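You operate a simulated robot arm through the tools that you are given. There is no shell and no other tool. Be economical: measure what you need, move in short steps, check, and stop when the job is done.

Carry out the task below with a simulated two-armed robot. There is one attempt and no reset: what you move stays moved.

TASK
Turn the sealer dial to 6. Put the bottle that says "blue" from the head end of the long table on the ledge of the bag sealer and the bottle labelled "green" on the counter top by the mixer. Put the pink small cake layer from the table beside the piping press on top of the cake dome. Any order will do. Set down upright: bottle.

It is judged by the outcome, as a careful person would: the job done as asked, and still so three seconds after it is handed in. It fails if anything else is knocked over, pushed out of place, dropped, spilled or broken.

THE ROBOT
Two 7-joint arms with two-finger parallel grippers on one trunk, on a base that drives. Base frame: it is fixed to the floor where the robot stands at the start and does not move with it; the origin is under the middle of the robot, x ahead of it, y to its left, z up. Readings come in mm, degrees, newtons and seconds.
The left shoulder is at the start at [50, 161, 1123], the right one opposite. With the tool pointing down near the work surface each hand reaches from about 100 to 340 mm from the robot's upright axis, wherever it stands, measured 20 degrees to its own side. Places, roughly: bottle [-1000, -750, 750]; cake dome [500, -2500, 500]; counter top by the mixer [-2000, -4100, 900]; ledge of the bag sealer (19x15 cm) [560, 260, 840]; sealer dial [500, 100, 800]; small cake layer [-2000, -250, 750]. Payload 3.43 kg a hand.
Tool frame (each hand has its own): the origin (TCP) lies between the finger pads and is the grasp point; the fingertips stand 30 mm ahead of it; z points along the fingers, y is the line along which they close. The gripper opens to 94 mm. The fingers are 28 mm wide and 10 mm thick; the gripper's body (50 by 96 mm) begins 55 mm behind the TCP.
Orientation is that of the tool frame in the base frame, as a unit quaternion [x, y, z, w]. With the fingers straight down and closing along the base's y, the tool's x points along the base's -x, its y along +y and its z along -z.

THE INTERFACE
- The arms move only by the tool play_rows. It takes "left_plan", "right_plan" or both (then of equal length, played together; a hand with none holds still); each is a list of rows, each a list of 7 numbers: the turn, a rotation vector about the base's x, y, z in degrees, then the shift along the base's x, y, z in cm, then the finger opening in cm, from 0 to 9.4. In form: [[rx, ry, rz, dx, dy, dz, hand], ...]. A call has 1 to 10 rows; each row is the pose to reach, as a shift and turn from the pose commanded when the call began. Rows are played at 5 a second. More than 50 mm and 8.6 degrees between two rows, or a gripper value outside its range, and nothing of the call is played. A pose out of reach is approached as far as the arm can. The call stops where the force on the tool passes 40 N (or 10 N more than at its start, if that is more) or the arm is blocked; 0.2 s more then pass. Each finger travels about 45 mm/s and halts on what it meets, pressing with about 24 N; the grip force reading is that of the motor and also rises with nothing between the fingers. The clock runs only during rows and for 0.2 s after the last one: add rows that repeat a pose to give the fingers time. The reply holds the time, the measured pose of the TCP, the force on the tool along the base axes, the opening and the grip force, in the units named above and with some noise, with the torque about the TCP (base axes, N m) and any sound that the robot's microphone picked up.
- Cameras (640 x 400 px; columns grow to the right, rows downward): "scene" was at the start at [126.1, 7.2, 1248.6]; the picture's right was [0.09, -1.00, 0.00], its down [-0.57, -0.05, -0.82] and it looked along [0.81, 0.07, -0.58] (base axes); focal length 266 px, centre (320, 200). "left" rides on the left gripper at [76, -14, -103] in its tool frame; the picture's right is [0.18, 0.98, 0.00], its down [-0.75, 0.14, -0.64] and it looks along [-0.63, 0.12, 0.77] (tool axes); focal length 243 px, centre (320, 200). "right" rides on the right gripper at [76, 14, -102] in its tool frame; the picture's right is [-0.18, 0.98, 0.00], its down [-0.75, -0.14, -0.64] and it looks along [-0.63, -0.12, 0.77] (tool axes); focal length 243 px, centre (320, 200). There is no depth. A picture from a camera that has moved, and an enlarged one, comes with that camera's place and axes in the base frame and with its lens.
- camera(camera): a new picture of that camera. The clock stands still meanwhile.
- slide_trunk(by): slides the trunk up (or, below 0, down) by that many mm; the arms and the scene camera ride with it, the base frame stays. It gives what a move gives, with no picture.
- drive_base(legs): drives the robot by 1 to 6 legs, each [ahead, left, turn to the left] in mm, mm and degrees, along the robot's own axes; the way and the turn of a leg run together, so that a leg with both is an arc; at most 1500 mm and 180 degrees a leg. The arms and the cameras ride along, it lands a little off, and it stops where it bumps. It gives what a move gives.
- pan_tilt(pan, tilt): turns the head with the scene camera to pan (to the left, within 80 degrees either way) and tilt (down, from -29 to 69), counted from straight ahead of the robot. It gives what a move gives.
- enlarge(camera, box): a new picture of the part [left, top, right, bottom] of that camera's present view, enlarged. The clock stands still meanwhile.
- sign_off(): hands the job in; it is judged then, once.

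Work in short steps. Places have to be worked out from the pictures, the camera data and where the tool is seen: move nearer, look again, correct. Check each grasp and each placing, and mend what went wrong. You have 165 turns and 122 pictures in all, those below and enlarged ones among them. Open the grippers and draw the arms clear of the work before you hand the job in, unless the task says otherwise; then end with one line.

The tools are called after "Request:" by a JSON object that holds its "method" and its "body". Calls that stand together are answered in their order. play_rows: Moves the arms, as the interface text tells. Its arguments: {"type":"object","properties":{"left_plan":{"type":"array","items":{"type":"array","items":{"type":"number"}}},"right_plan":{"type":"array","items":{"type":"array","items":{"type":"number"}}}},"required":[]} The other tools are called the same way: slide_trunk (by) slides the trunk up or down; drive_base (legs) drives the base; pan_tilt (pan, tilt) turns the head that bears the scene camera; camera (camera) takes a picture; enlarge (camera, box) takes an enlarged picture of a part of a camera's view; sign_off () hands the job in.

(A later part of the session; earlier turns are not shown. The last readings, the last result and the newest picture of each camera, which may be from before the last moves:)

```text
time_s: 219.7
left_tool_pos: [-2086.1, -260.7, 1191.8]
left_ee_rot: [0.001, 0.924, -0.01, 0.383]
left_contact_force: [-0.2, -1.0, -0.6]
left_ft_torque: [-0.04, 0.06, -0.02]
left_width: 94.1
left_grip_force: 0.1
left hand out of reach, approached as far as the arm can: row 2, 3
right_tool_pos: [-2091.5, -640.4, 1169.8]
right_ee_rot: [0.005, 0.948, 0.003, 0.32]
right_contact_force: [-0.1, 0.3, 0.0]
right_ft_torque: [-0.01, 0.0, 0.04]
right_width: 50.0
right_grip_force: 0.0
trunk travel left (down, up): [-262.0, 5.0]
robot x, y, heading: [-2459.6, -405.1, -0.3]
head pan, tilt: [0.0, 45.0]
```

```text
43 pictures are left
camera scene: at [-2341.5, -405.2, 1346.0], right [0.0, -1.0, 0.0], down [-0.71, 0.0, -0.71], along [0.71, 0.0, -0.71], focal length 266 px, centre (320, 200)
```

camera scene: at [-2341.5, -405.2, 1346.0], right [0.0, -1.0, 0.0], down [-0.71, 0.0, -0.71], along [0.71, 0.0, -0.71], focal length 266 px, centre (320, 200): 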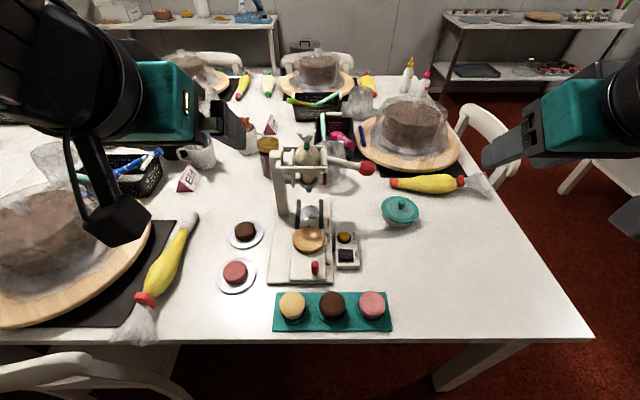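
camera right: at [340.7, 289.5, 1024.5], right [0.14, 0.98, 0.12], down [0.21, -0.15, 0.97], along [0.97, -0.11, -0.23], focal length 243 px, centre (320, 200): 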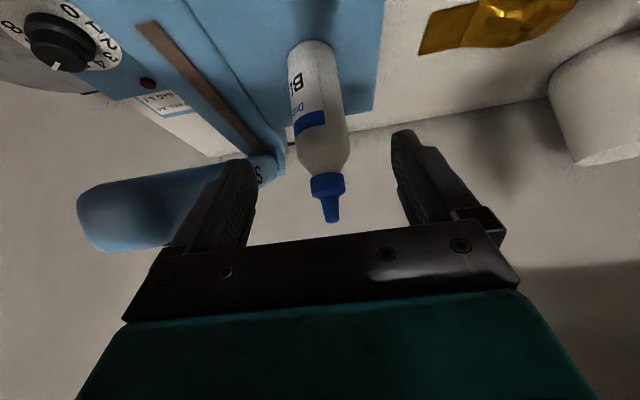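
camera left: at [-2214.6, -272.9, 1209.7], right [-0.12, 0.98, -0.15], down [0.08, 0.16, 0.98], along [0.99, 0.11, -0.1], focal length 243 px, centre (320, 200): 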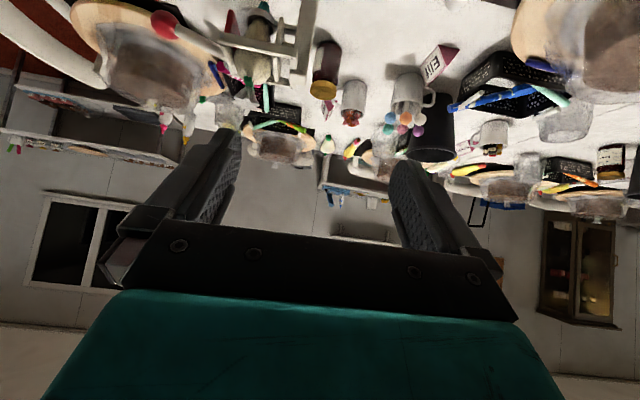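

The layer is confirmed at about (-2011, -201), and the left hand is tilted 45°. I'll lower the trunk 200 mm and line up the hand's y with the layer.

Request:
{"method": "play_rows", "body": {"left_plan": [[0, 0, 0, 0, 3, 0, 9.4], [0, 0, 0, 0, 6, -3, 9.4]]}}

Request:
{"method": "slide_trunk", "body": {"by": -200}}

Request:
{"method": "camera", "body": {"camera": "left"}}

Request:
{"method": "camera", "body": {"camera": "scene"}}

```text
time_s: 220.3
left_tool_pos: [-2063.8, -199.2, 1169.5]
left_ee_rot: [0.001, 0.924, -0.011, 0.382]
left_contact_force: [-0.8, 0.1, -0.3]
left_ft_torque: [-0.03, -0.01, -0.01]
left_width: 93.8
left_grip_force: 0.1
left hand out of reach, approached as far as the arm can: row 1, 2
right_tool_pos: [-2090.2, -639.3, 1169.4]
right_ee_rot: [0.005, 0.948, 0.003, 0.32]
right_contact_force: [0.6, 0.2, 0.0]
right_ft_torque: [-0.04, -0.01, 0.02]
right_width: 50.0
right_grip_force: 0.0
trunk travel left (down, up): [-262.0, 5.0]
robot x, y, heading: [-2457.2, -404.8, -0.1]
head pan, tilt: [0.0, 45.0]
```

```text
time_s: 222.5
left_tool_pos: [-2063.2, -200.0, 969.6]
left_ee_rot: [0.001, 0.924, -0.01, 0.382]
left_contact_force: [0.0, 0.0, 0.4]
left_ft_torque: [-0.02, -0.04, -0.01]
left_width: 94.0
left_grip_force: 0.1
right_tool_pos: [-2091.1, -639.1, 969.2]
right_ee_rot: [0.004, 0.947, 0.004, 0.32]
right_contact_force: [0.6, 0.3, -0.3]
right_ft_torque: [-0.02, 0.0, 0.01]
right_width: 49.9
right_grip_force: 0.0
trunk travel left (down, up): [-62.0, 205.0]
robot x, y, heading: [-2460.8, -399.5, -0.1]
head pan, tilt: [0.0, 45.0]
```

```text
42 pictures are left
camera left: at [-2191.3, -212.5, 987.3], right [-0.12, 0.98, -0.15], down [0.08, 0.16, 0.98], along [0.99, 0.11, -0.1], focal length 243 px, centre (320, 200)
```

left: 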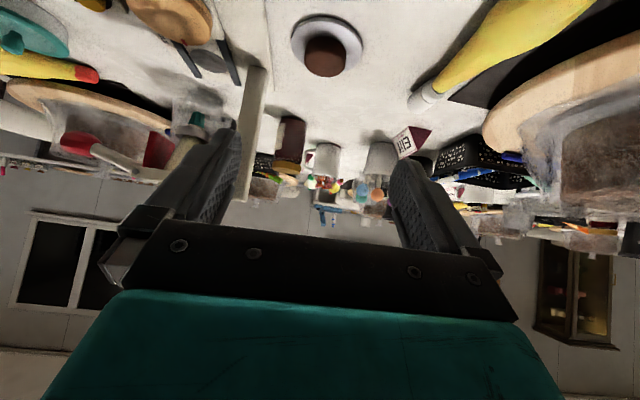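

```text
41 pictures are left
camera scene: at [-2341.6, -404.9, 1146.0], right [0.0, -1.0, 0.0], down [-0.71, 0.0, -0.71], along [0.71, 0.0, -0.71], focal length 266 px, centre (320, 200)
```

scene: 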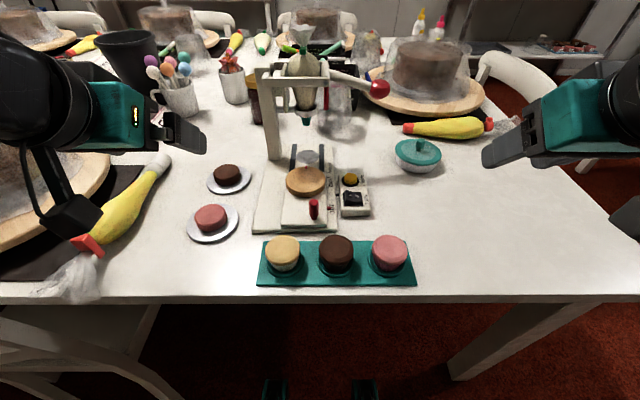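

The layer's position is confirmed at (-2013, -200). I'll go down to a pre-grasp pose, 10 cm back along the 45° tool axis.

Request:
{"method": "play_rows", "body": {"left_plan": [[0, 0, 0, -0.6, 0, -4, 9.4], [0, 0, 0, -1.2, 0, -8, 9.4], [0, 0, 0, -1.9, 0, -12.4, 9.4]]}}

Request:
{"method": "camera", "body": {"camera": "left"}}

Request:
{"method": "enlarge", "body": {"camera": "scene", "box": [60, 100, 340, 300]}}

```text
time_s: 223.3
left_tool_pos: [-2062.9, -202.0, 835.0]
left_ee_rot: [0.0, 0.924, -0.01, 0.382]
left_contact_force: [0.9, -0.6, -0.5]
left_ft_torque: [0.01, -0.01, 0.01]
left_width: 94.0
left_grip_force: 0.1
left hand out of reach, approached as far as the arm can: row 1, 2, 3
right_tool_pos: [-2090.9, -640.3, 969.0]
right_ee_rot: [0.004, 0.948, 0.003, 0.32]
right_contact_force: [0.5, 0.2, -0.1]
right_ft_torque: [0.02, 0.03, 0.02]
right_width: 50.0
right_grip_force: 0.1
trunk travel left (down, up): [-62.0, 205.0]
robot x, y, heading: [-2461.6, -403.5, -0.4]
head pan, tilt: [0.0, 45.0]
```

```text
40 pictures are left
camera left: at [-2190.0, -214.3, 854.2], right [-0.12, 0.98, -0.15], down [0.08, 0.16, 0.98], along [0.99, 0.11, -0.1], focal length 243 px, centre (320, 200)
```

left: 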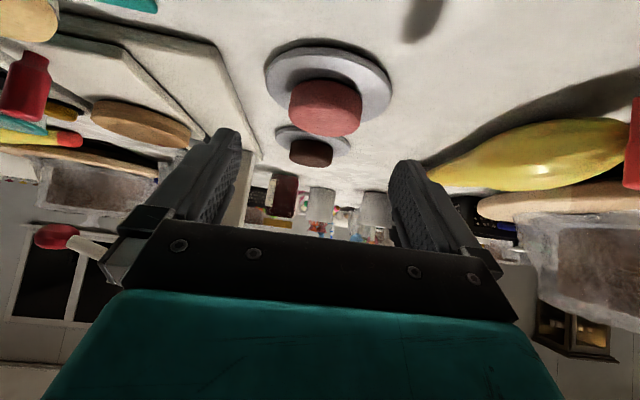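

```text
2.00 times, centred on (200, 200) of scene
camera zoom: at [-2341.5, -404.8, 1146.0], right [0.0, -1.0, 0.0], down [-0.71, 0.0, -0.71], along [0.71, 0.0, -0.71], focal length 532 px, centre (560, 200)
```

zoom: 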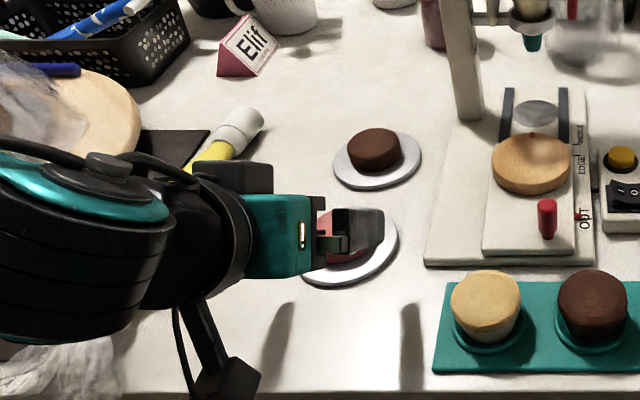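

The layer is centred in the fingers, about 50 mm across and z≈757–785. I'll advance so the fingertips straddle it just above the plate.

Request:
{"method": "play_rows", "body": {"left_plan": [[0, 0, 0, 1.5, 0, -1.5, 9.4], [0, 0, 0, 3.2, 0, -3, 9.4], [0, 0, 0, 3.2, 0, -3.8, 9.4]]}}

Request:
{"method": "camera", "body": {"camera": "left"}}

Request:
{"method": "enlarge", "body": {"camera": "scene", "box": [120, 130, 280, 260]}}

```text
time_s: 224.1
left_tool_pos: [-2030.0, -203.0, 799.7]
left_ee_rot: [0.002, 0.924, -0.011, 0.383]
left_contact_force: [-0.4, -0.1, 0.5]
left_ft_torque: [0.03, -0.01, -0.02]
left_width: 93.9
left_grip_force: 0.1
right_tool_pos: [-2091.1, -640.1, 969.3]
right_ee_rot: [0.004, 0.947, 0.004, 0.32]
right_contact_force: [-0.4, 0.6, -0.3]
right_ft_torque: [-0.02, 0.02, 0.02]
right_width: 50.2
right_grip_force: 0.1
trunk travel left (down, up): [-62.0, 205.0]
robot x, y, heading: [-2458.5, -403.7, -0.2]
head pan, tilt: [0.0, 45.0]
```

```text
38 pictures are left
camera left: at [-2157.8, -214.9, 818.2], right [-0.12, 0.98, -0.15], down [0.08, 0.16, 0.98], along [0.99, 0.11, -0.1], focal length 243 px, centre (320, 200)
```

left: 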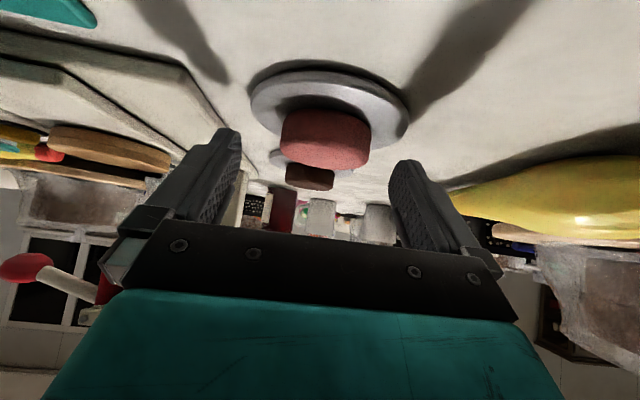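

```text
3.08 times, centred on (200, 195) of scene
camera zoom: at [-2341.5, -404.9, 1146.0], right [0.0, -1.0, 0.0], down [-0.71, 0.0, -0.71], along [0.71, 0.0, -0.71], focal length 818 px, centre (689, 215)
```

zoom: 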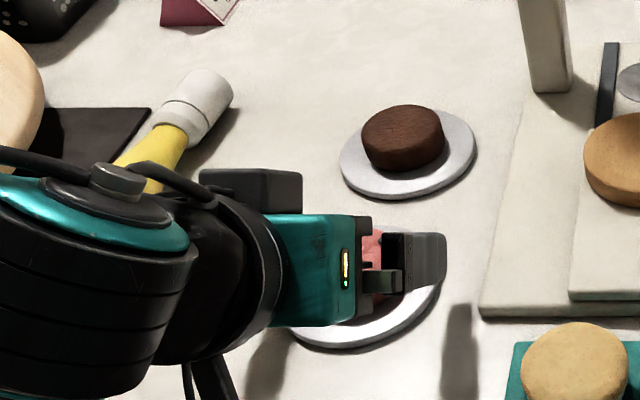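

Intersecting both views puts the layer at (-2006, -200), mid-height z≈761. I'll advance 13 mm and lower 15 mm, watching for contact.

Request:
{"method": "play_rows", "body": {"left_plan": [[0, 0, 0, 0.7, 0.1, -0.4, 9.4], [0, 0, 0, 1.4, 0.2, -0.8, 9.4], [0, 0, 0, 1.4, 0.2, -1.5, 9.4]]}}

Request:
{"method": "camera", "body": {"camera": "left"}}

```text
time_s: 224.9
left_tool_pos: [-2016.7, -200.9, 788.0]
left_ee_rot: [0.002, 0.924, -0.011, 0.383]
left_contact_force: [-1.0, 0.0, 3.5]
left_ft_torque: [-0.12, -0.01, 0.03]
left_width: 94.2
left_grip_force: 0.0
right_tool_pos: [-2090.7, -640.9, 970.0]
right_ee_rot: [0.004, 0.947, 0.004, 0.321]
right_contact_force: [0.4, -1.5, 0.5]
right_ft_torque: [-0.02, -0.01, 0.0]
right_width: 50.1
right_grip_force: 0.0
trunk travel left (down, up): [-62.0, 205.0]
robot x, y, heading: [-2463.7, -404.7, -0.2]
head pan, tilt: [0.0, 45.0]
```

```text
36 pictures are left
camera left: at [-2143.8, -212.8, 805.7], right [-0.12, 0.98, -0.15], down [0.08, 0.16, 0.98], along [0.99, 0.11, -0.1], focal length 243 px, centre (320, 200)
```

left: 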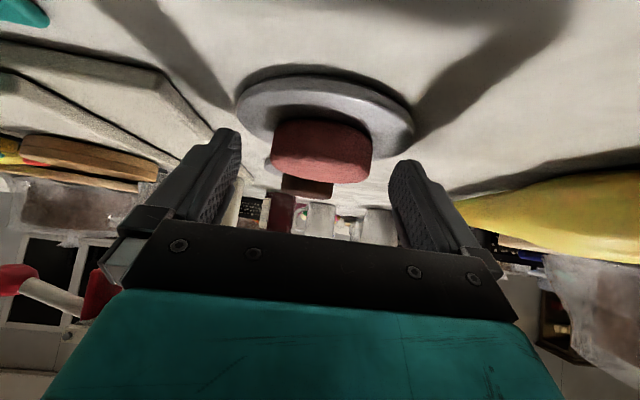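

A slight 3.5 N touch, probably the plate rim. I'll rise 2 mm and close on the layer.

Request:
{"method": "play_rows", "body": {"left_plan": [[0, 0, 0, 0.3, 0, 0.2, 9.4], [0, 0, 0, 0.3, 0, 0.2, 6], [0, 0, 0, 0.3, 0, 0.2, 4], [0, 0, 0, 0.3, 0, 0.2, 4], [0, 0, 0, 0.3, 0, 0.2, 4], [0, 0, 0, 0.3, 0, 0.2, 4]]}}

Request:
{"method": "camera", "body": {"camera": "left"}}

```text
time_s: 226.3
left_tool_pos: [-2013.4, -201.3, 787.8]
left_ee_rot: [0.002, 0.924, -0.01, 0.382]
left_contact_force: [-0.3, 0.6, 0.0]
left_ft_torque: [0.01, -0.03, 0.03]
left_width: 53.2
left_grip_force: 23.8
right_tool_pos: [-2091.2, -639.8, 969.5]
right_ee_rot: [0.004, 0.947, 0.004, 0.32]
right_contact_force: [-0.6, 0.2, -0.9]
right_ft_torque: [-0.02, -0.01, -0.03]
right_width: 50.1
right_grip_force: 0.0
trunk travel left (down, up): [-62.0, 205.0]
robot x, y, heading: [-2461.3, -407.0, -0.2]
head pan, tilt: [0.0, 45.0]
```

```text
35 pictures are left
camera left: at [-2141.2, -213.1, 806.8], right [-0.12, 0.98, -0.15], down [0.08, 0.16, 0.98], along [0.99, 0.11, -0.1], focal length 243 px, centre (320, 200)
```

left: 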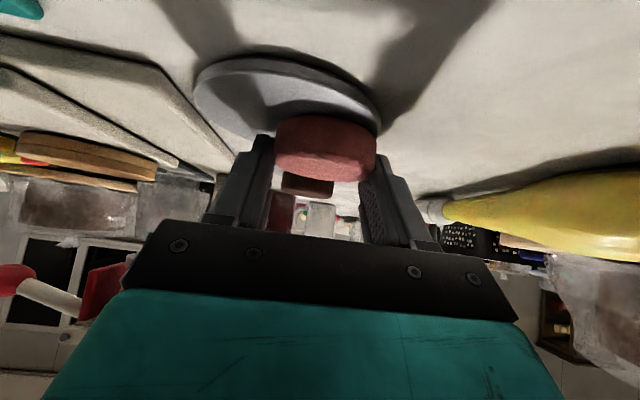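

The layer is gripped at 53 mm; one finger nudged the plate about 2 cm. I'll lift straight up and check.

Request:
{"method": "play_rows", "body": {"left_plan": [[0, 0, 0, 0, 0, 0.5, 4], [0, 0, 0, 0, 0, 1.5, 4], [0, 0, 0, 0, 0, 4, 4], [0, 0, 0, 0, 0, 8, 4]]}}

Request:
{"method": "camera", "body": {"camera": "left"}}

Request:
{"method": "camera", "body": {"camera": "scene"}}

```text
time_s: 227.3
left_tool_pos: [-2012.5, -197.6, 868.1]
left_ee_rot: [0.001, 0.924, -0.01, 0.382]
left_contact_force: [-0.6, 0.0, -0.7]
left_ft_torque: [0.0, -0.02, 0.0]
left_width: 53.4
left_grip_force: 24.4
right_tool_pos: [-2092.4, -640.4, 968.4]
right_ee_rot: [0.005, 0.948, 0.004, 0.319]
right_contact_force: [0.6, -0.4, -0.8]
right_ft_torque: [0.01, -0.04, -0.01]
right_width: 49.9
right_grip_force: 0.0
trunk travel left (down, up): [-62.0, 205.0]
robot x, y, heading: [-2462.9, -404.9, -0.3]
head pan, tilt: [0.0, 45.0]
```

```text
34 pictures are left
camera left: at [-2140.1, -210.6, 887.5], right [-0.12, 0.98, -0.15], down [0.08, 0.16, 0.98], along [0.99, 0.11, -0.1], focal length 243 px, centre (320, 200)
```

left: 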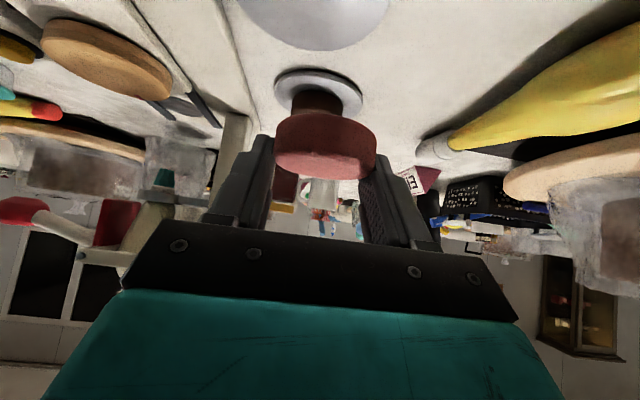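

```text
33 pictures are left
camera scene: at [-2341.7, -405.0, 1146.0], right [0.0, -1.0, 0.0], down [-0.71, 0.0, -0.71], along [0.71, 0.0, -0.71], focal length 266 px, centre (320, 200)
```

scene: 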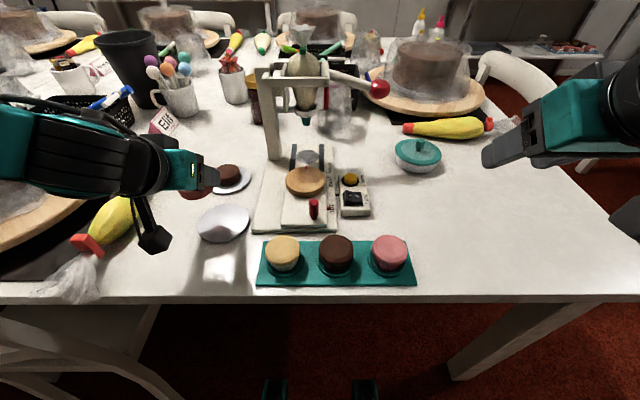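

The pink layer is held level. I'll raise the trunk, back off, and drive round the head end toward the dome's stand, checking position in stages.

Request:
{"method": "slide_trunk", "body": {"by": 170}}

Request:
{"method": "drive_base", "body": {"legs": [[-130, 0, 0], [0, 0, -90], [1250, 0, 0]]}}

```text
time_s: 229.2
left_tool_pos: [-2012.8, -197.9, 1039.1]
left_ee_rot: [0.001, 0.924, -0.011, 0.382]
left_contact_force: [0.2, 0.2, -0.8]
left_ft_torque: [0.0, 0.01, 0.01]
left_width: 52.9
left_grip_force: 24.1
right_tool_pos: [-2090.8, -640.6, 1139.8]
right_ee_rot: [0.005, 0.947, 0.003, 0.32]
right_contact_force: [0.3, -0.3, 0.0]
right_ft_torque: [-0.01, 0.04, 0.0]
right_width: 49.9
right_grip_force: 0.0
trunk travel left (down, up): [-232.0, 35.0]
robot x, y, heading: [-2463.0, -405.8, -0.3]
head pan, tilt: [0.0, 45.0]
```

```text
time_s: 240.2
left_tool_pos: [-2412.3, -2103.6, 1039.1]
left_ee_rot: [0.658, 0.649, -0.278, 0.262]
left_contact_force: [0.4, -0.8, 0.4]
left_ft_torque: [-0.01, 0.0, -0.04]
left_width: 53.2
left_grip_force: 24.4
right_tool_pos: [-2852.9, -2019.9, 1139.1]
right_ee_rot: [0.677, 0.663, -0.225, 0.227]
right_contact_force: [0.1, 0.2, 0.7]
right_ft_torque: [-0.01, -0.02, -0.03]
right_width: 50.0
right_grip_force: 0.1
trunk travel left (down, up): [-232.0, 35.0]
robot x, y, heading: [-2609.8, -1650.7, -91.0]
head pan, tilt: [0.0, 45.0]
```

On track. I'll turn to face +x and drive east along y≈-1650.

Request:
{"method": "drive_base", "body": {"legs": [[0, 0, 91], [1450, 0, 0]]}}

Request:
{"method": "drive_base", "body": {"legs": [[800, 0, 0]]}}

Request:
{"method": "pan_tilt", "body": {"pan": -40, "tilt": 35}}

Request:
{"method": "camera", "body": {"camera": "scene"}}

```text
time_s: 251.5
left_tool_pos: [-683.4, -1434.5, 1039.3]
left_ee_rot: [-0.004, 0.924, -0.008, 0.382]
left_contact_force: [0.3, 0.0, -0.8]
left_ft_torque: [-0.02, -0.02, -0.04]
left_width: 53.3
left_grip_force: 24.4
right_tool_pos: [-756.7, -1877.8, 1139.5]
right_ee_rot: [-0.001, 0.947, 0.006, 0.32]
right_contact_force: [0.4, 0.0, 0.0]
right_ft_torque: [-0.01, -0.01, 0.0]
right_width: 50.0
right_grip_force: 0.1
trunk travel left (down, up): [-232.0, 35.0]
robot x, y, heading: [-1127.8, -1645.4, 0.5]
head pan, tilt: [0.0, 45.0]
```

```text
time_s: 255.8
left_tool_pos: [127.3, -1415.0, 1038.3]
left_ee_rot: [-0.011, 0.924, -0.005, 0.382]
left_contact_force: [-0.2, -0.3, -1.1]
left_ft_torque: [0.01, -0.01, 0.03]
left_width: 53.1
left_grip_force: 24.1
right_tool_pos: [60.5, -1859.2, 1138.3]
right_ee_rot: [-0.008, 0.947, 0.008, 0.32]
right_contact_force: [-0.7, 0.2, 0.2]
right_ft_torque: [0.0, -0.04, -0.03]
right_width: 50.2
right_grip_force: 0.0
trunk travel left (down, up): [-232.0, 35.0]
robot x, y, heading: [-315.8, -1634.7, 1.2]
head pan, tilt: [0.0, 45.0]
```

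```text
time_s: 256.9
left_tool_pos: [126.4, -1414.2, 1039.7]
left_ee_rot: [-0.011, 0.924, -0.005, 0.382]
left_contact_force: [-0.1, 0.1, 0.2]
left_ft_torque: [-0.06, 0.0, 0.0]
left_width: 53.0
left_grip_force: 23.7
right_tool_pos: [60.7, -1858.8, 1139.4]
right_ee_rot: [-0.007, 0.948, 0.007, 0.32]
right_contact_force: [0.4, -0.1, 0.7]
right_ft_torque: [0.01, 0.0, -0.01]
right_width: 50.1
right_grip_force: 0.1
trunk travel left (down, up): [-232.0, 35.0]
robot x, y, heading: [-318.2, -1633.0, 1.1]
head pan, tilt: [-40.0, 35.0]
```

```text
32 pictures are left
camera scene: at [-209.0, -1687.4, 1330.8], right [-0.63, -0.78, 0.0], down [-0.45, 0.36, -0.82], along [0.64, -0.51, -0.57], focal length 266 px, centre (320, 200)
```

scene: 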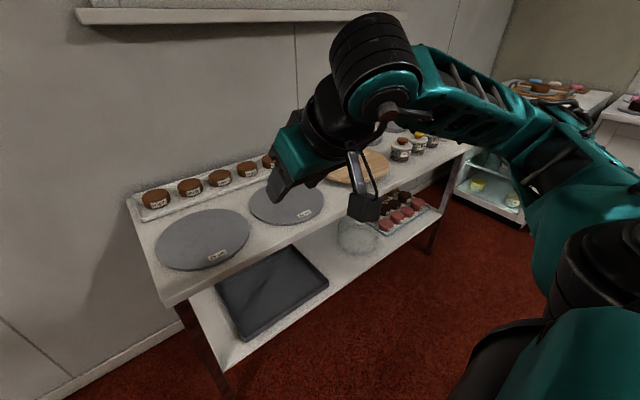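

The glass dome is on the stand's lower shelf, next to the pink pieces. I'll strafe right to face it and look.

Request:
{"method": "drive_base", "body": {"legs": [[0, -850, -1.1]]}}

Request:
{"method": "pan_tilt", "body": {"pan": 0, "tilt": 45}}

Request:
{"method": "camera", "body": {"camera": "scene"}}

```text
time_s: 264.6
left_tool_pos: [138.9, -2261.9, 1038.5]
left_ee_rot: [0.0, 0.924, -0.009, 0.381]
left_contact_force: [0.0, -0.2, -0.2]
left_ft_torque: [-0.01, 0.0, -0.01]
left_width: 53.2
left_grip_force: 24.1
right_tool_pos: [62.6, -2703.3, 1139.7]
right_ee_rot: [0.004, 0.947, 0.004, 0.32]
right_contact_force: [0.8, -0.3, -0.1]
right_ft_torque: [-0.02, 0.03, 0.0]
right_width: 50.1
right_grip_force: 0.1
trunk travel left (down, up): [-232.0, 35.0]
robot x, y, heading: [-308.1, -2468.2, -0.3]
head pan, tilt: [-40.0, 35.0]
```

```text
time_s: 265.7
left_tool_pos: [140.2, -2261.2, 1040.1]
left_ee_rot: [0.0, 0.924, -0.009, 0.381]
left_contact_force: [-0.1, 0.6, 0.0]
left_ft_torque: [0.0, 0.03, 0.0]
left_width: 53.0
left_grip_force: 23.9
right_tool_pos: [64.5, -2704.5, 1139.0]
right_ee_rot: [0.004, 0.947, 0.003, 0.321]
right_contact_force: [-0.5, 0.5, 0.3]
right_ft_torque: [0.04, 0.0, -0.01]
right_width: 50.0
right_grip_force: 0.2
trunk travel left (down, up): [-232.0, 35.0]
robot x, y, heading: [-306.1, -2468.8, -0.3]
head pan, tilt: [0.0, 45.0]
```

```text
31 pictures are left
camera scene: at [-188.0, -2469.4, 1316.0], right [0.0, -1.0, 0.0], down [-0.71, 0.0, -0.71], along [0.71, 0.0, -0.71], focal length 266 px, centre (320, 200)
```

scene: 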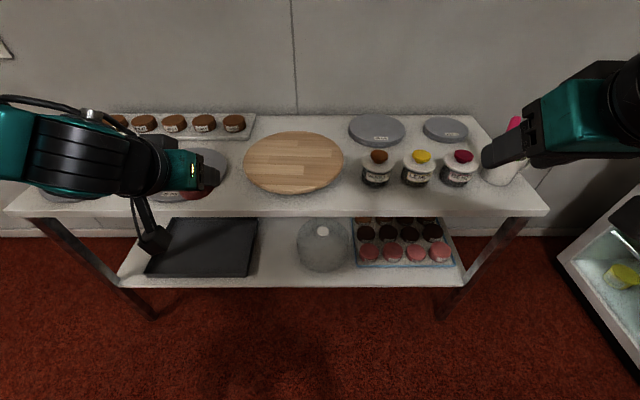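

Request:
{"method": "enlarge", "body": {"camera": "scene", "box": [240, 190, 480, 300]}}

```text
2.67 times, centred on (360, 245) of scene
camera zoom: at [-188.0, -2469.4, 1316.0], right [0.0, -1.0, 0.0], down [-0.71, 0.0, -0.71], along [0.71, 0.0, -0.71], focal length 709 px, centre (213, 80)
```

zoom: 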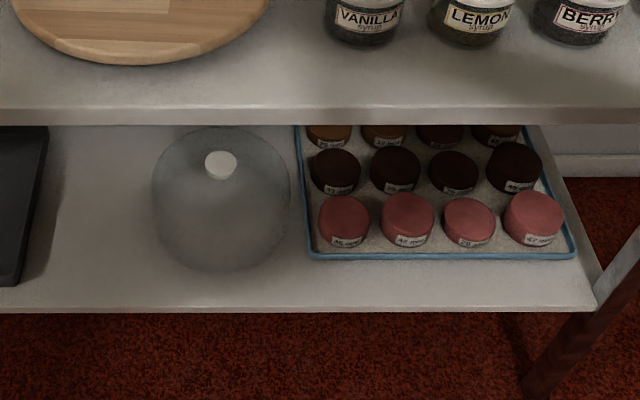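

I locate the dome: its flat white knob top is at about (480, -2480, 466), the lower shelf is at z≈340, and the upper shelf spans z≈725–755 with its front at x≈315. The hand has to go in under the upper shelf, so I'll raise the right arm clear and strafe so the left hand lines up with the knob.

Request:
{"method": "play_rows", "body": {"right_plan": [[0, 0, 0, -1, 0, 4, 5], [0, 0, 0, -2, 0, 8, 5], [0, 0, 0, -3, 0, 12, 5], [0, 0, 0, -4, 0, 16, 5], [0, 0, 0, -5, 0, 20, 5]]}}

Request:
{"method": "drive_base", "body": {"legs": [[0, -218, 0.3]]}}

Request:
{"method": "slide_trunk", "body": {"by": -225}}

```text
time_s: 266.9
left_tool_pos: [140.3, -2261.7, 1038.6]
left_ee_rot: [0.0, 0.924, -0.01, 0.382]
left_contact_force: [0.3, -0.8, 0.5]
left_ft_torque: [0.03, -0.04, 0.02]
left_width: 53.2
left_grip_force: 24.2
right_tool_pos: [13.8, -2703.7, 1337.4]
right_ee_rot: [0.003, 0.947, 0.003, 0.32]
right_contact_force: [-0.6, 0.3, -0.5]
right_ft_torque: [0.0, 0.0, 0.0]
right_width: 49.9
right_grip_force: 0.0
trunk travel left (down, up): [-232.0, 35.0]
robot x, y, heading: [-306.1, -2467.0, 0.0]
head pan, tilt: [0.0, 45.0]
```

```text
time_s: 269.4
left_tool_pos: [139.4, -2479.0, 1038.8]
left_ee_rot: [-0.002, 0.924, -0.009, 0.381]
left_contact_force: [-0.4, -0.3, 0.3]
left_ft_torque: [-0.03, -0.04, 0.01]
left_width: 53.3
left_grip_force: 24.3
right_tool_pos: [16.5, -2921.1, 1338.1]
right_ee_rot: [0.002, 0.947, 0.004, 0.32]
right_contact_force: [-0.9, -0.5, -0.2]
right_ft_torque: [0.0, 0.01, 0.02]
right_width: 50.0
right_grip_force: 0.0
trunk travel left (down, up): [-232.0, 35.0]
robot x, y, heading: [-306.1, -2686.6, 0.1]
head pan, tilt: [0.0, 45.0]
```

```text
time_s: 271.8
left_tool_pos: [140.2, -2478.7, 814.1]
left_ee_rot: [-0.001, 0.924, -0.009, 0.381]
left_contact_force: [0.1, -0.9, -1.0]
left_ft_torque: [-0.05, 0.0, 0.0]
left_width: 53.0
left_grip_force: 23.7
right_tool_pos: [16.2, -2919.8, 1112.7]
right_ee_rot: [0.003, 0.947, 0.003, 0.32]
right_contact_force: [-0.5, -0.4, -0.6]
right_ft_torque: [0.01, 0.0, 0.01]
right_width: 49.9
right_grip_force: 0.2
trunk travel left (down, up): [-7.0, 260.0]
robot x, y, heading: [-312.2, -2684.2, 0.0]
head pan, tilt: [0.0, 45.0]
```

Next I'll lower the left arm in free space in front of the stand, toward z≈540, and then look.

Request:
{"method": "play_rows", "body": {"left_plan": [[0, 0, 0, 0, 0, -4, 4], [0, 0, 0, 0, 0, -8, 4], [0, 0, 0, 0, 0, -12, 4], [0, 0, 0, 0, 0, -16, 4], [0, 0, 0, 0, 0, -20, 4], [0, 0, 0, 0, 0, -24, 4], [0, 0, 0, 0, 0, -27, 4]]}}

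Request:
{"method": "camera", "body": {"camera": "left"}}

Request:
{"method": "pan_tilt", "body": {"pan": 25, "tilt": 45}}

Request:
{"method": "camera", "body": {"camera": "scene"}}

```text
time_s: 273.4
left_tool_pos: [133.0, -2427.4, 664.4]
left_ee_rot: [-0.002, 0.924, -0.009, 0.382]
left_contact_force: [0.1, 0.0, 0.4]
left_ft_torque: [0.01, 0.03, 0.0]
left_width: 53.4
left_grip_force: 24.2
left hand out of reach, approached as far as the arm can: row 4, 5, 6, 7
right_tool_pos: [15.7, -2920.9, 1112.4]
right_ee_rot: [0.002, 0.947, 0.004, 0.32]
right_contact_force: [-0.3, 0.4, -0.3]
right_ft_torque: [-0.02, -0.01, 0.0]
right_width: 50.0
right_grip_force: 0.0
trunk travel left (down, up): [-7.0, 260.0]
robot x, y, heading: [-308.4, -2686.2, -0.0]
head pan, tilt: [0.0, 45.0]
```

```text
29 pictures are left
camera left: at [5.1, -2441.4, 682.7], right [-0.13, 0.98, -0.15], down [0.08, 0.16, 0.98], along [0.99, 0.11, -0.1], focal length 243 px, centre (320, 200)
```

left: 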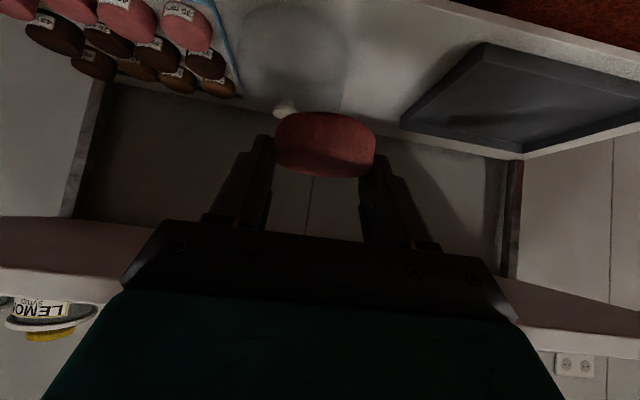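

```text
time_s: 274.3
left_tool_pos: [132.1, -2428.6, 664.5]
left_ee_rot: [-0.001, 0.924, -0.009, 0.382]
left_contact_force: [-1.3, -0.6, -0.7]
left_ft_torque: [0.01, 0.0, -0.01]
left_width: 53.3
left_grip_force: 23.7
right_tool_pos: [17.0, -2920.8, 1112.5]
right_ee_rot: [0.002, 0.948, 0.004, 0.32]
right_contact_force: [-0.3, -0.5, -0.1]
right_ft_torque: [0.01, -0.04, -0.02]
right_width: 49.5
right_grip_force: 0.1
trunk travel left (down, up): [-7.0, 260.0]
robot x, y, heading: [-310.9, -2688.0, 0.3]
head pan, tilt: [25.0, 45.0]
```

```text
28 pictures are left
camera scene: at [-195.6, -2653.0, 1091.0], right [0.42, -0.91, 0.0], down [-0.64, -0.3, -0.71], along [0.64, 0.3, -0.71], focal length 266 px, centre (320, 200)
```

scene: 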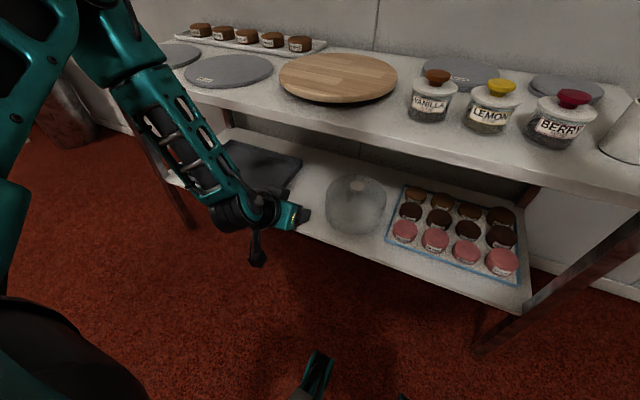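

The arm hits a joint limit at z≈664 with the hand pointing straight ahead. The elbow sits up on the left, so a hand yawed inward (to the right) should be more natural. I'll yaw −40° and try going lower.

Request:
{"method": "play_rows", "body": {"left_plan": [[0, 0, -8, 0, -1, 0, 4], [0, 0, -16, 0, -2, 0, 4], [0, 0, -24, 0, -3, 0, 4], [0, 0, -32, 0, -4, 0, 4], [0, 0, -40, 0, -5, 0, 4], [0, 0, -40, 0, -5, -3, 4], [0, 0, -40, 0, -5, -6, 4], [0, 0, -40, 0, -5, -9, 4], [0, 0, -40, 0, -5, -12, 4], [0, 0, -40, 0, -5, -14, 4]]}}

```text
time_s: 276.5
left_tool_pos: [117.9, -2456.5, 646.1]
left_ee_rot: [0.315, 0.869, -0.139, 0.356]
left_contact_force: [0.1, 0.7, -0.2]
left_ft_torque: [-0.02, 0.03, -0.04]
left_width: 53.3
left_grip_force: 24.1
left hand out of reach, approached as far as the arm can: row 6, 7, 8, 9, 10
right_tool_pos: [16.2, -2920.5, 1111.7]
right_ee_rot: [0.001, 0.948, 0.005, 0.32]
right_contact_force: [0.5, -0.3, 0.2]
right_ft_torque: [0.03, 0.0, 0.02]
right_width: 49.8
right_grip_force: 0.0
trunk travel left (down, up): [-7.0, 260.0]
robot x, y, heading: [-310.9, -2688.0, -0.1]
head pan, tilt: [25.0, 45.0]
```

Only slightly lower. I'll test whether it's a distance limit by drawing the hand 12 cm back and lowering again.

Request:
{"method": "play_rows", "body": {"left_plan": [[0, 0, 0, -4, 0, 0, 4], [0, 0, 0, -8, 0, -2, 4], [0, 0, 0, -12, 0, -4, 4], [0, 0, 0, -12, 0, -7, 4], [0, 0, 0, -12, 0, -10, 4], [0, 0, 0, -12, 0, -13, 4], [0, 0, 0, -12, 0, -16, 4]]}}

Request:
{"method": "camera", "body": {"camera": "scene"}}

```text
time_s: 278.1
left_tool_pos: [15.1, -2452.3, 644.5]
left_ee_rot: [0.314, 0.869, -0.138, 0.356]
left_contact_force: [-0.2, 0.0, -2.0]
left_ft_torque: [0.0, 0.03, 0.02]
left_width: 53.1
left_grip_force: 23.9
left hand out of reach, approached as far as the arm can: row 2, 3, 4, 5, 6, 7
right_tool_pos: [16.1, -2920.2, 1111.8]
right_ee_rot: [0.002, 0.948, 0.004, 0.319]
right_contact_force: [0.0, 0.6, 0.4]
right_ft_torque: [0.01, 0.0, 0.01]
right_width: 49.7
right_grip_force: 0.1
trunk travel left (down, up): [-7.0, 260.0]
robot x, y, heading: [-307.4, -2683.5, -0.1]
head pan, tilt: [25.0, 45.0]
```

```text
27 pictures are left
camera scene: at [-195.7, -2653.0, 1091.0], right [0.42, -0.91, 0.0], down [-0.64, -0.3, -0.71], along [0.64, 0.3, -0.71], focal length 266 px, centre (320, 200)
```

scene: 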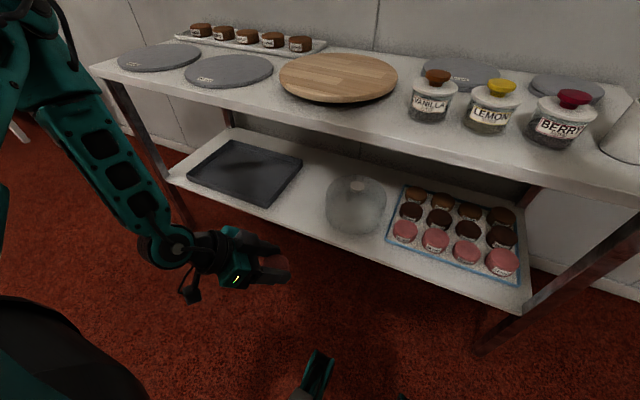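

z seems limited by posture rather than distance. I'll test yawing further inward, another −35°, while moving the hand toward the robot's centre line, to see if the elbow comes down.

Request:
{"method": "play_rows", "body": {"left_plan": [[0, 0, -8, 2, -3, 0, 4], [0, 0, -16, 4, -6, 0, 4], [0, 0, -24, 6, -9, 0, 4], [0, 0, -32, 8, -12, 0, 4], [0, 0, -36, 10, -15, 0, 4], [0, 0, -36, 10, -15, -3, 4], [0, 0, -36, 10, -15, -6, 4], [0, 0, -36, 10, -15, -9, 4], [0, 0, -36, 10, -15, -12, 4], [0, 0, -36, 10, -15, -15, 4]]}}

```text
time_s: 280.3
left_tool_pos: [66.4, -2583.4, 684.8]
left_ee_rot: [0.567, 0.73, -0.237, 0.299]
left_contact_force: [0.4, 0.4, -0.5]
left_ft_torque: [-0.01, 0.01, -0.01]
left_width: 53.1
left_grip_force: 23.5
left hand out of reach, approached as far as the arm can: row 2, 3, 4, 5, 6, 7, 8, 9, 10
right_tool_pos: [16.6, -2920.1, 1111.9]
right_ee_rot: [0.001, 0.948, 0.004, 0.32]
right_contact_force: [0.5, -0.1, -0.3]
right_ft_torque: [0.01, 0.02, -0.02]
right_width: 50.2
right_grip_force: 0.1
trunk travel left (down, up): [-7.0, 260.0]
robot x, y, heading: [-306.0, -2689.5, 0.1]
head pan, tilt: [25.0, 45.0]
```

That's worse: z rose, so moving right hurts. The lowest z came with the hand farther left, so I'll yaw back and test going well out to the left.

Request:
{"method": "play_rows", "body": {"left_plan": [[0, 0, 8, -1, 4, 0, 4], [0, 0, 16, -2, 8, 0, 4], [0, 0, 24, -3, 12, 0, 4], [0, 0, 32, -3, 16, 0, 4], [0, 0, 40, -3, 20, 0, 4], [0, 0, 48, -3, 24, 0, 4], [0, 0, 56, -3, 28, -3, 4], [0, 0, 64, -3, 32, -7, 4], [0, 0, 72, -3, 36, -11, 4], [0, 0, 76, -3, 38, -15, 4]]}}

Request:
{"method": "play_rows", "body": {"left_plan": [[0, 0, 0, 0, 0, -4, 4], [0, 0, 0, 0, 0, -8, 4], [0, 0, 0, 0, 0, -12, 4], [0, 0, 0, 0, 0, -16, 4]]}}

```text
refused: row 8 steps farther than a row can; nothing moved
```

```text
time_s: 281.3
left_tool_pos: [55.3, -2556.4, 667.3]
left_ee_rot: [0.568, 0.729, -0.238, 0.298]
left_contact_force: [0.4, 0.8, 0.1]
left_ft_torque: [-0.02, 0.02, 0.0]
left_width: 53.5
left_grip_force: 24.5
left hand out of reach, approached as far as the arm can: row 1, 2, 3, 4
right_tool_pos: [17.4, -2920.8, 1113.0]
right_ee_rot: [0.001, 0.947, 0.005, 0.32]
right_contact_force: [0.0, -0.4, -0.1]
right_ft_torque: [0.04, -0.02, 0.0]
right_width: 50.1
right_grip_force: 0.2
trunk travel left (down, up): [-7.0, 260.0]
robot x, y, heading: [-307.2, -2687.0, 0.2]
head pan, tilt: [25.0, 45.0]
```

The first plan was refused for its step size, so I'll redo it with smaller steps.

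Request:
{"method": "play_rows", "body": {"left_plan": [[0, 0, 8, -1, 4, 0, 4], [0, 0, 16, -2, 8, 0, 4], [0, 0, 24, -3, 12, 0, 4], [0, 0, 32, -3, 16, 0, 4], [0, 0, 40, -3, 20, 0, 4], [0, 0, 48, -3, 24, 0, 4], [0, 0, 56, -3, 28, -2, 4], [0, 0, 64, -3, 32, -4, 4], [0, 0, 72, -3, 35, -7, 4], [0, 0, 76, -3, 36, -11, 4]]}}

Request:
{"method": "play_rows", "body": {"left_plan": [[0, 0, 0, 0, 0, -4, 4], [0, 0, 0, 0, 0, -8, 4], [0, 0, 0, 0, 0, -12, 4], [0, 0, 0, 0, 0, -16, 4]]}}

```text
time_s: 283.5
left_tool_pos: [17.0, -2196.7, 545.2]
left_ee_rot: [-0.003, 0.923, -0.008, 0.384]
left_contact_force: [0.4, -1.1, 0.4]
left_ft_torque: [-0.04, -0.05, 0.01]
left_width: 53.2
left_grip_force: 24.0
right_tool_pos: [17.2, -2920.5, 1113.6]
right_ee_rot: [0.001, 0.947, 0.004, 0.321]
right_contact_force: [-0.1, 0.0, 0.7]
right_ft_torque: [-0.04, -0.04, -0.01]
right_width: 50.1
right_grip_force: 0.0
trunk travel left (down, up): [-7.0, 260.0]
robot x, y, heading: [-308.2, -2687.4, 0.1]
head pan, tilt: [25.0, 45.0]
```

```text
time_s: 284.5
left_tool_pos: [17.2, -2198.1, 426.9]
left_ee_rot: [-0.001, 0.925, -0.009, 0.381]
left_contact_force: [0.8, -0.4, -0.9]
left_ft_torque: [0.05, -0.01, 0.0]
left_width: 53.9
left_grip_force: 24.0
left hand out of reach, approached as far as the arm can: row 4
right_tool_pos: [17.2, -2920.1, 1113.0]
right_ee_rot: [0.001, 0.947, 0.004, 0.32]
right_contact_force: [0.8, -0.8, -0.4]
right_ft_torque: [-0.01, -0.03, 0.01]
right_width: 49.9
right_grip_force: 0.0
trunk travel left (down, up): [-7.0, 260.0]
robot x, y, heading: [-310.5, -2688.7, 0.0]
head pan, tilt: [25.0, 45.0]
```

That works: z=427 at 49 cm left of centre. At z≈540 I'll test how far forward and back toward the centre it reaches in this posture.

Request:
{"method": "play_rows", "body": {"left_plan": [[0, 0, 0, 0, 0, 4, 4], [0, 0, 0, 0, 0, 8, 4], [0, 0, 0, 0, 0, 11, 4], [0, 0, 0, 4, 0, 11, 4], [0, 0, 0, 8, 0, 11, 4], [0, 0, 0, 12, 0, 11, 4]]}}

Request:
{"method": "play_rows", "body": {"left_plan": [[0, 0, 0, 0, -4, 0, 4], [0, 0, 0, 0, -8, 0, 4], [0, 0, 0, 0, -12, 0, 4], [0, 0, 0, 0, -16, 0, 4]]}}

Request:
{"method": "camera", "body": {"camera": "scene"}}

```text
time_s: 285.9
left_tool_pos: [138.0, -2195.2, 542.6]
left_ee_rot: [-0.002, 0.924, -0.009, 0.383]
left_contact_force: [-0.6, 0.0, -1.0]
left_ft_torque: [0.01, -0.03, -0.02]
left_width: 53.2
left_grip_force: 24.3
right_tool_pos: [17.8, -2920.5, 1113.7]
right_ee_rot: [0.001, 0.947, 0.006, 0.32]
right_contact_force: [0.2, 0.3, -0.7]
right_ft_torque: [0.01, 0.01, 0.02]
right_width: 50.1
right_grip_force: 0.1
trunk travel left (down, up): [-7.0, 260.0]
robot x, y, heading: [-305.2, -2687.8, 0.1]
head pan, tilt: [25.0, 45.0]
```

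```text
time_s: 286.9
left_tool_pos: [136.2, -2357.0, 541.9]
left_ee_rot: [-0.001, 0.924, -0.009, 0.382]
left_contact_force: [0.8, -0.1, -0.4]
left_ft_torque: [0.0, 0.03, 0.01]
left_width: 53.4
left_grip_force: 23.5
right_tool_pos: [15.5, -2920.1, 1113.3]
right_ee_rot: [0.002, 0.947, 0.004, 0.32]
right_contact_force: [-0.9, -0.1, 0.0]
right_ft_torque: [0.0, -0.02, -0.01]
right_width: 49.8
right_grip_force: 0.1
trunk travel left (down, up): [-7.0, 260.0]
robot x, y, heading: [-307.1, -2688.5, 0.5]
head pan, tilt: [25.0, 45.0]
```

```text
26 pictures are left
camera scene: at [-195.7, -2653.0, 1091.0], right [0.42, -0.91, 0.0], down [-0.64, -0.3, -0.71], along [0.64, 0.3, -0.71], focal length 266 px, centre (320, 200)
```

scene: 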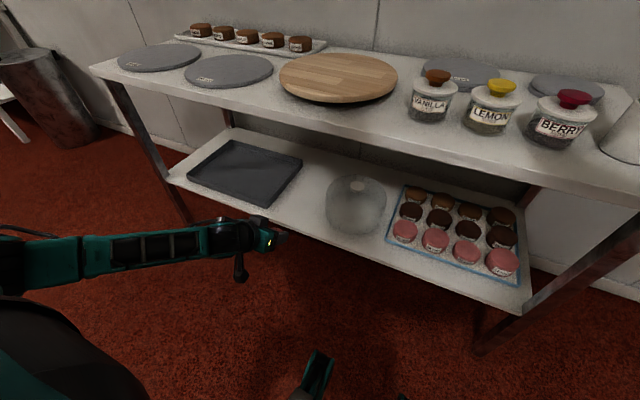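

Now the arm is in an elbow-low posture, with the hand at z 542 and 33 cm left of centre, which suits going in under the shelf. I'll strafe right to line up with the knob and verify with the left camera.

Request:
{"method": "drive_base", "body": {"legs": [[0, -125, 0], [150, 0, 0]]}}

Request:
{"method": "camera", "body": {"camera": "left"}}

Request:
{"method": "camera", "body": {"camera": "scene"}}

```text
time_s: 289.6
left_tool_pos: [288.2, -2479.7, 541.8]
left_ee_rot: [-0.003, 0.924, -0.008, 0.382]
left_contact_force: [-1.1, -0.4, 0.1]
left_ft_torque: [-0.03, 0.05, 0.02]
left_width: 53.7
left_grip_force: 23.6
right_tool_pos: [168.8, -3043.7, 1112.3]
right_ee_rot: [0.001, 0.947, 0.004, 0.32]
right_contact_force: [0.5, -0.6, 0.6]
right_ft_torque: [-0.01, -0.02, 0.0]
right_width: 49.7
right_grip_force: 0.2
trunk travel left (down, up): [-7.0, 260.0]
robot x, y, heading: [-154.8, -2812.0, 0.5]
head pan, tilt: [25.0, 45.0]
```

```text
25 pictures are left
camera left: at [161.0, -2492.5, 560.3], right [-0.13, 0.98, -0.15], down [0.08, 0.16, 0.98], along [0.99, 0.12, -0.1], focal length 243 px, centre (320, 200)
```

left: 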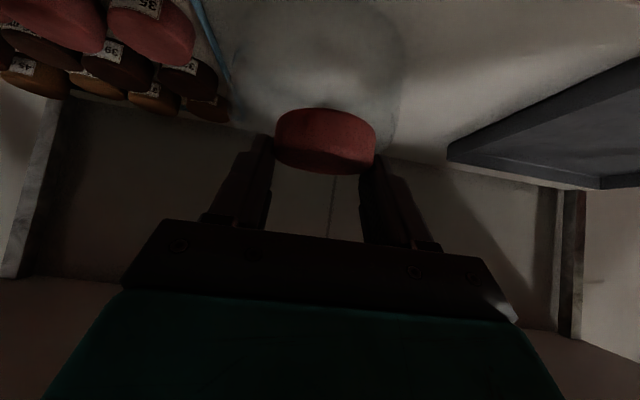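

```text
24 pictures are left
camera scene: at [-43.5, -2776.1, 1091.0], right [0.43, -0.9, 0.0], down [-0.64, -0.3, -0.71], along [0.64, 0.3, -0.71], focal length 266 px, centre (320, 200)
```

scene: 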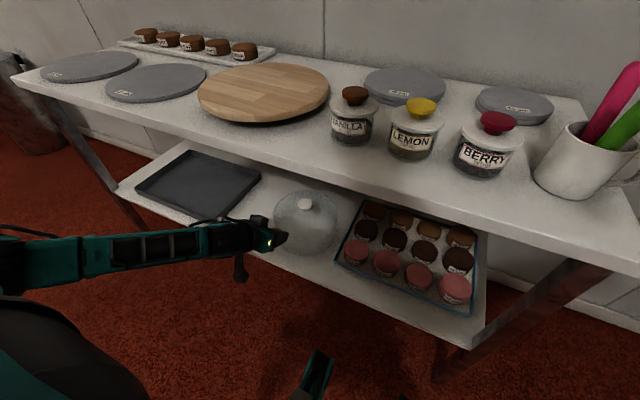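

Lateral alignment is good, with the knob at about (485, -2477, 465). I'll drive forward 165 mm under the upper shelf.

Request:
{"method": "drive_base", "body": {"legs": [[90, 0, -0.3], [70, 0, 0]]}}

Request:
{"method": "camera", "body": {"camera": "left"}}

Request:
{"method": "camera", "body": {"camera": "scene"}}

```text
time_s: 291.4
left_tool_pos: [432.8, -2480.6, 542.9]
left_ee_rot: [-0.002, 0.924, -0.009, 0.383]
left_contact_force: [-0.1, 0.1, -0.6]
left_ft_torque: [0.01, -0.03, -0.02]
left_width: 53.4
left_grip_force: 23.8
right_tool_pos: [312.7, -3043.3, 1111.9]
right_ee_rot: [0.001, 0.948, 0.004, 0.319]
right_contact_force: [0.6, -0.2, 0.0]
right_ft_torque: [0.02, 0.02, 0.0]
right_width: 49.9
right_grip_force: 0.1
trunk travel left (down, up): [-7.0, 260.0]
robot x, y, heading: [-12.1, -2808.2, 0.0]
head pan, tilt: [25.0, 45.0]
stopped in leg 2: the robot was blocked; the commanded pose is now the measured one
```

```text
23 pictures are left
camera left: at [305.7, -2493.5, 560.6], right [-0.13, 0.98, -0.15], down [0.08, 0.16, 0.98], along [0.99, 0.11, -0.1], focal length 243 px, centre (320, 200)
```

left: 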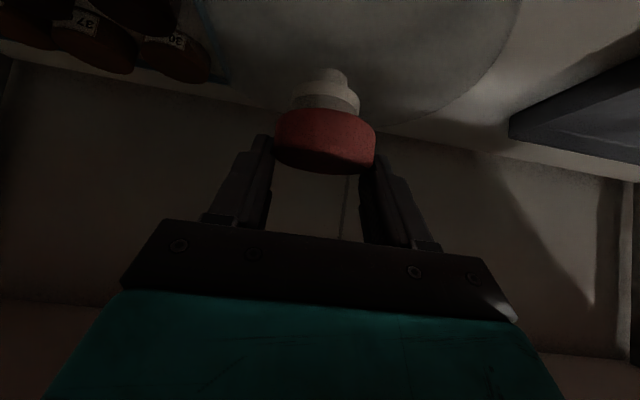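

```text
22 pictures are left
camera scene: at [99.9, -2776.3, 1090.9], right [0.42, -0.91, 0.0], down [-0.64, -0.3, -0.71], along [0.64, 0.3, -0.71], focal length 266 px, centre (320, 200)
```

scene: 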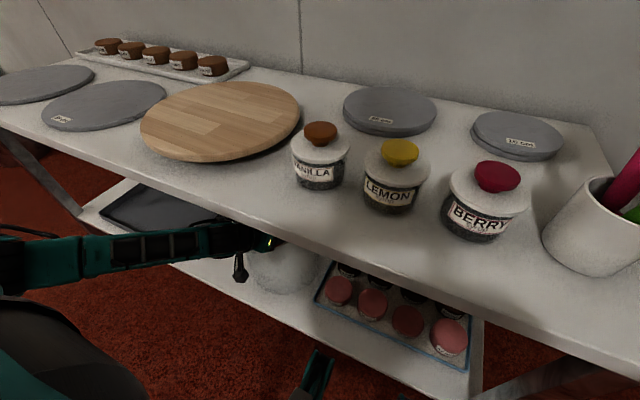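

The base is stopped at the stand. The knob is at about (478, -2482) with its top at z≈477, and the layer's bottom is at ≈505. I'll move the arm forward 38 mm and look.

Request:
{"method": "play_rows", "body": {"left_plan": [[0, 0, 0, 1.3, 0, 0, 4], [0, 0, 0, 2.6, -0.1, 0, 4], [0, 0, 0, 3.8, -0.2, 0, 4]]}}

Request:
{"method": "camera", "body": {"camera": "left"}}

```text
time_s: 292.2
left_tool_pos: [469.8, -2481.6, 542.9]
left_ee_rot: [-0.001, 0.924, -0.009, 0.383]
left_contact_force: [0.0, 0.1, -0.2]
left_ft_torque: [-0.02, -0.03, -0.01]
left_width: 53.7
left_grip_force: 23.8
right_tool_pos: [312.0, -3043.8, 1111.5]
right_ee_rot: [0.002, 0.948, 0.004, 0.319]
right_contact_force: [0.3, -0.1, 0.7]
right_ft_torque: [-0.02, 0.02, -0.01]
right_width: 50.0
right_grip_force: 0.1
trunk travel left (down, up): [-7.0, 260.0]
robot x, y, heading: [-10.0, -2808.4, -0.0]
head pan, tilt: [25.0, 45.0]
```

```text
21 pictures are left
camera left: at [343.3, -2496.1, 561.8], right [-0.13, 0.98, -0.15], down [0.08, 0.16, 0.98], along [0.99, 0.11, -0.1], focal length 243 px, centre (320, 200)
```

left: 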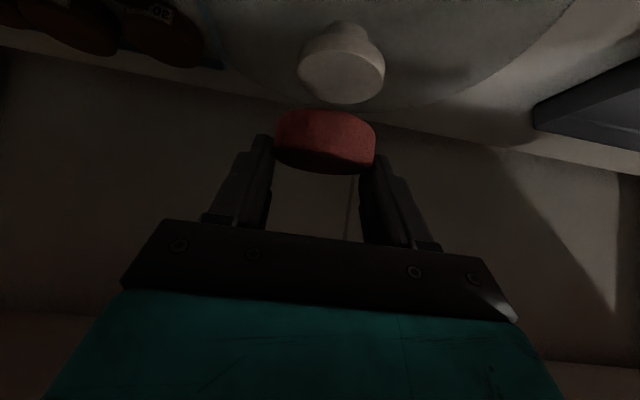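

From the apparent sizes, the layer (468, -2484) and the knob top (465, -2481, ~483) are nearly aligned, with a ~22 mm gap. I'll shift slightly and lower 18 mm, then feel for contact.

Request:
{"method": "play_rows", "body": {"left_plan": [[0, 0, 0, -0.3, 0.2, -0.6, 4], [0, 0, 0, -0.3, 0.2, -1.2, 4], [0, 0, 0, -0.3, 0.2, -1.8, 4]]}}

Request:
{"method": "enlarge", "body": {"camera": "left", "box": [220, 20, 440, 220]}}

```text
time_s: 293.0
left_tool_pos: [467.4, -2482.2, 522.6]
left_ee_rot: [-0.002, 0.924, -0.008, 0.383]
left_contact_force: [0.2, -0.4, 0.1]
left_ft_torque: [0.01, -0.02, -0.02]
left_width: 53.8
left_grip_force: 23.7
right_tool_pos: [311.8, -3044.7, 1111.7]
right_ee_rot: [0.002, 0.948, 0.003, 0.319]
right_contact_force: [0.6, 0.3, -0.3]
right_ft_torque: [-0.02, -0.01, -0.03]
right_width: 50.1
right_grip_force: 0.1
trunk travel left (down, up): [-7.0, 260.0]
robot x, y, heading: [-14.8, -2806.0, 0.0]
head pan, tilt: [25.0, 45.0]
```

```text
2.00 times, centred on (330, 120) of left
camera zoom: at [340.9, -2494.7, 541.5], right [-0.13, 0.98, -0.15], down [0.08, 0.16, 0.98], along [0.99, 0.11, -0.1], focal length 485 px, centre (300, 360)
```

zoom: 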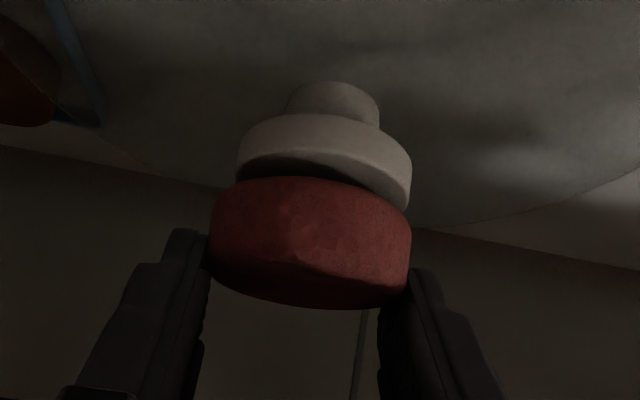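

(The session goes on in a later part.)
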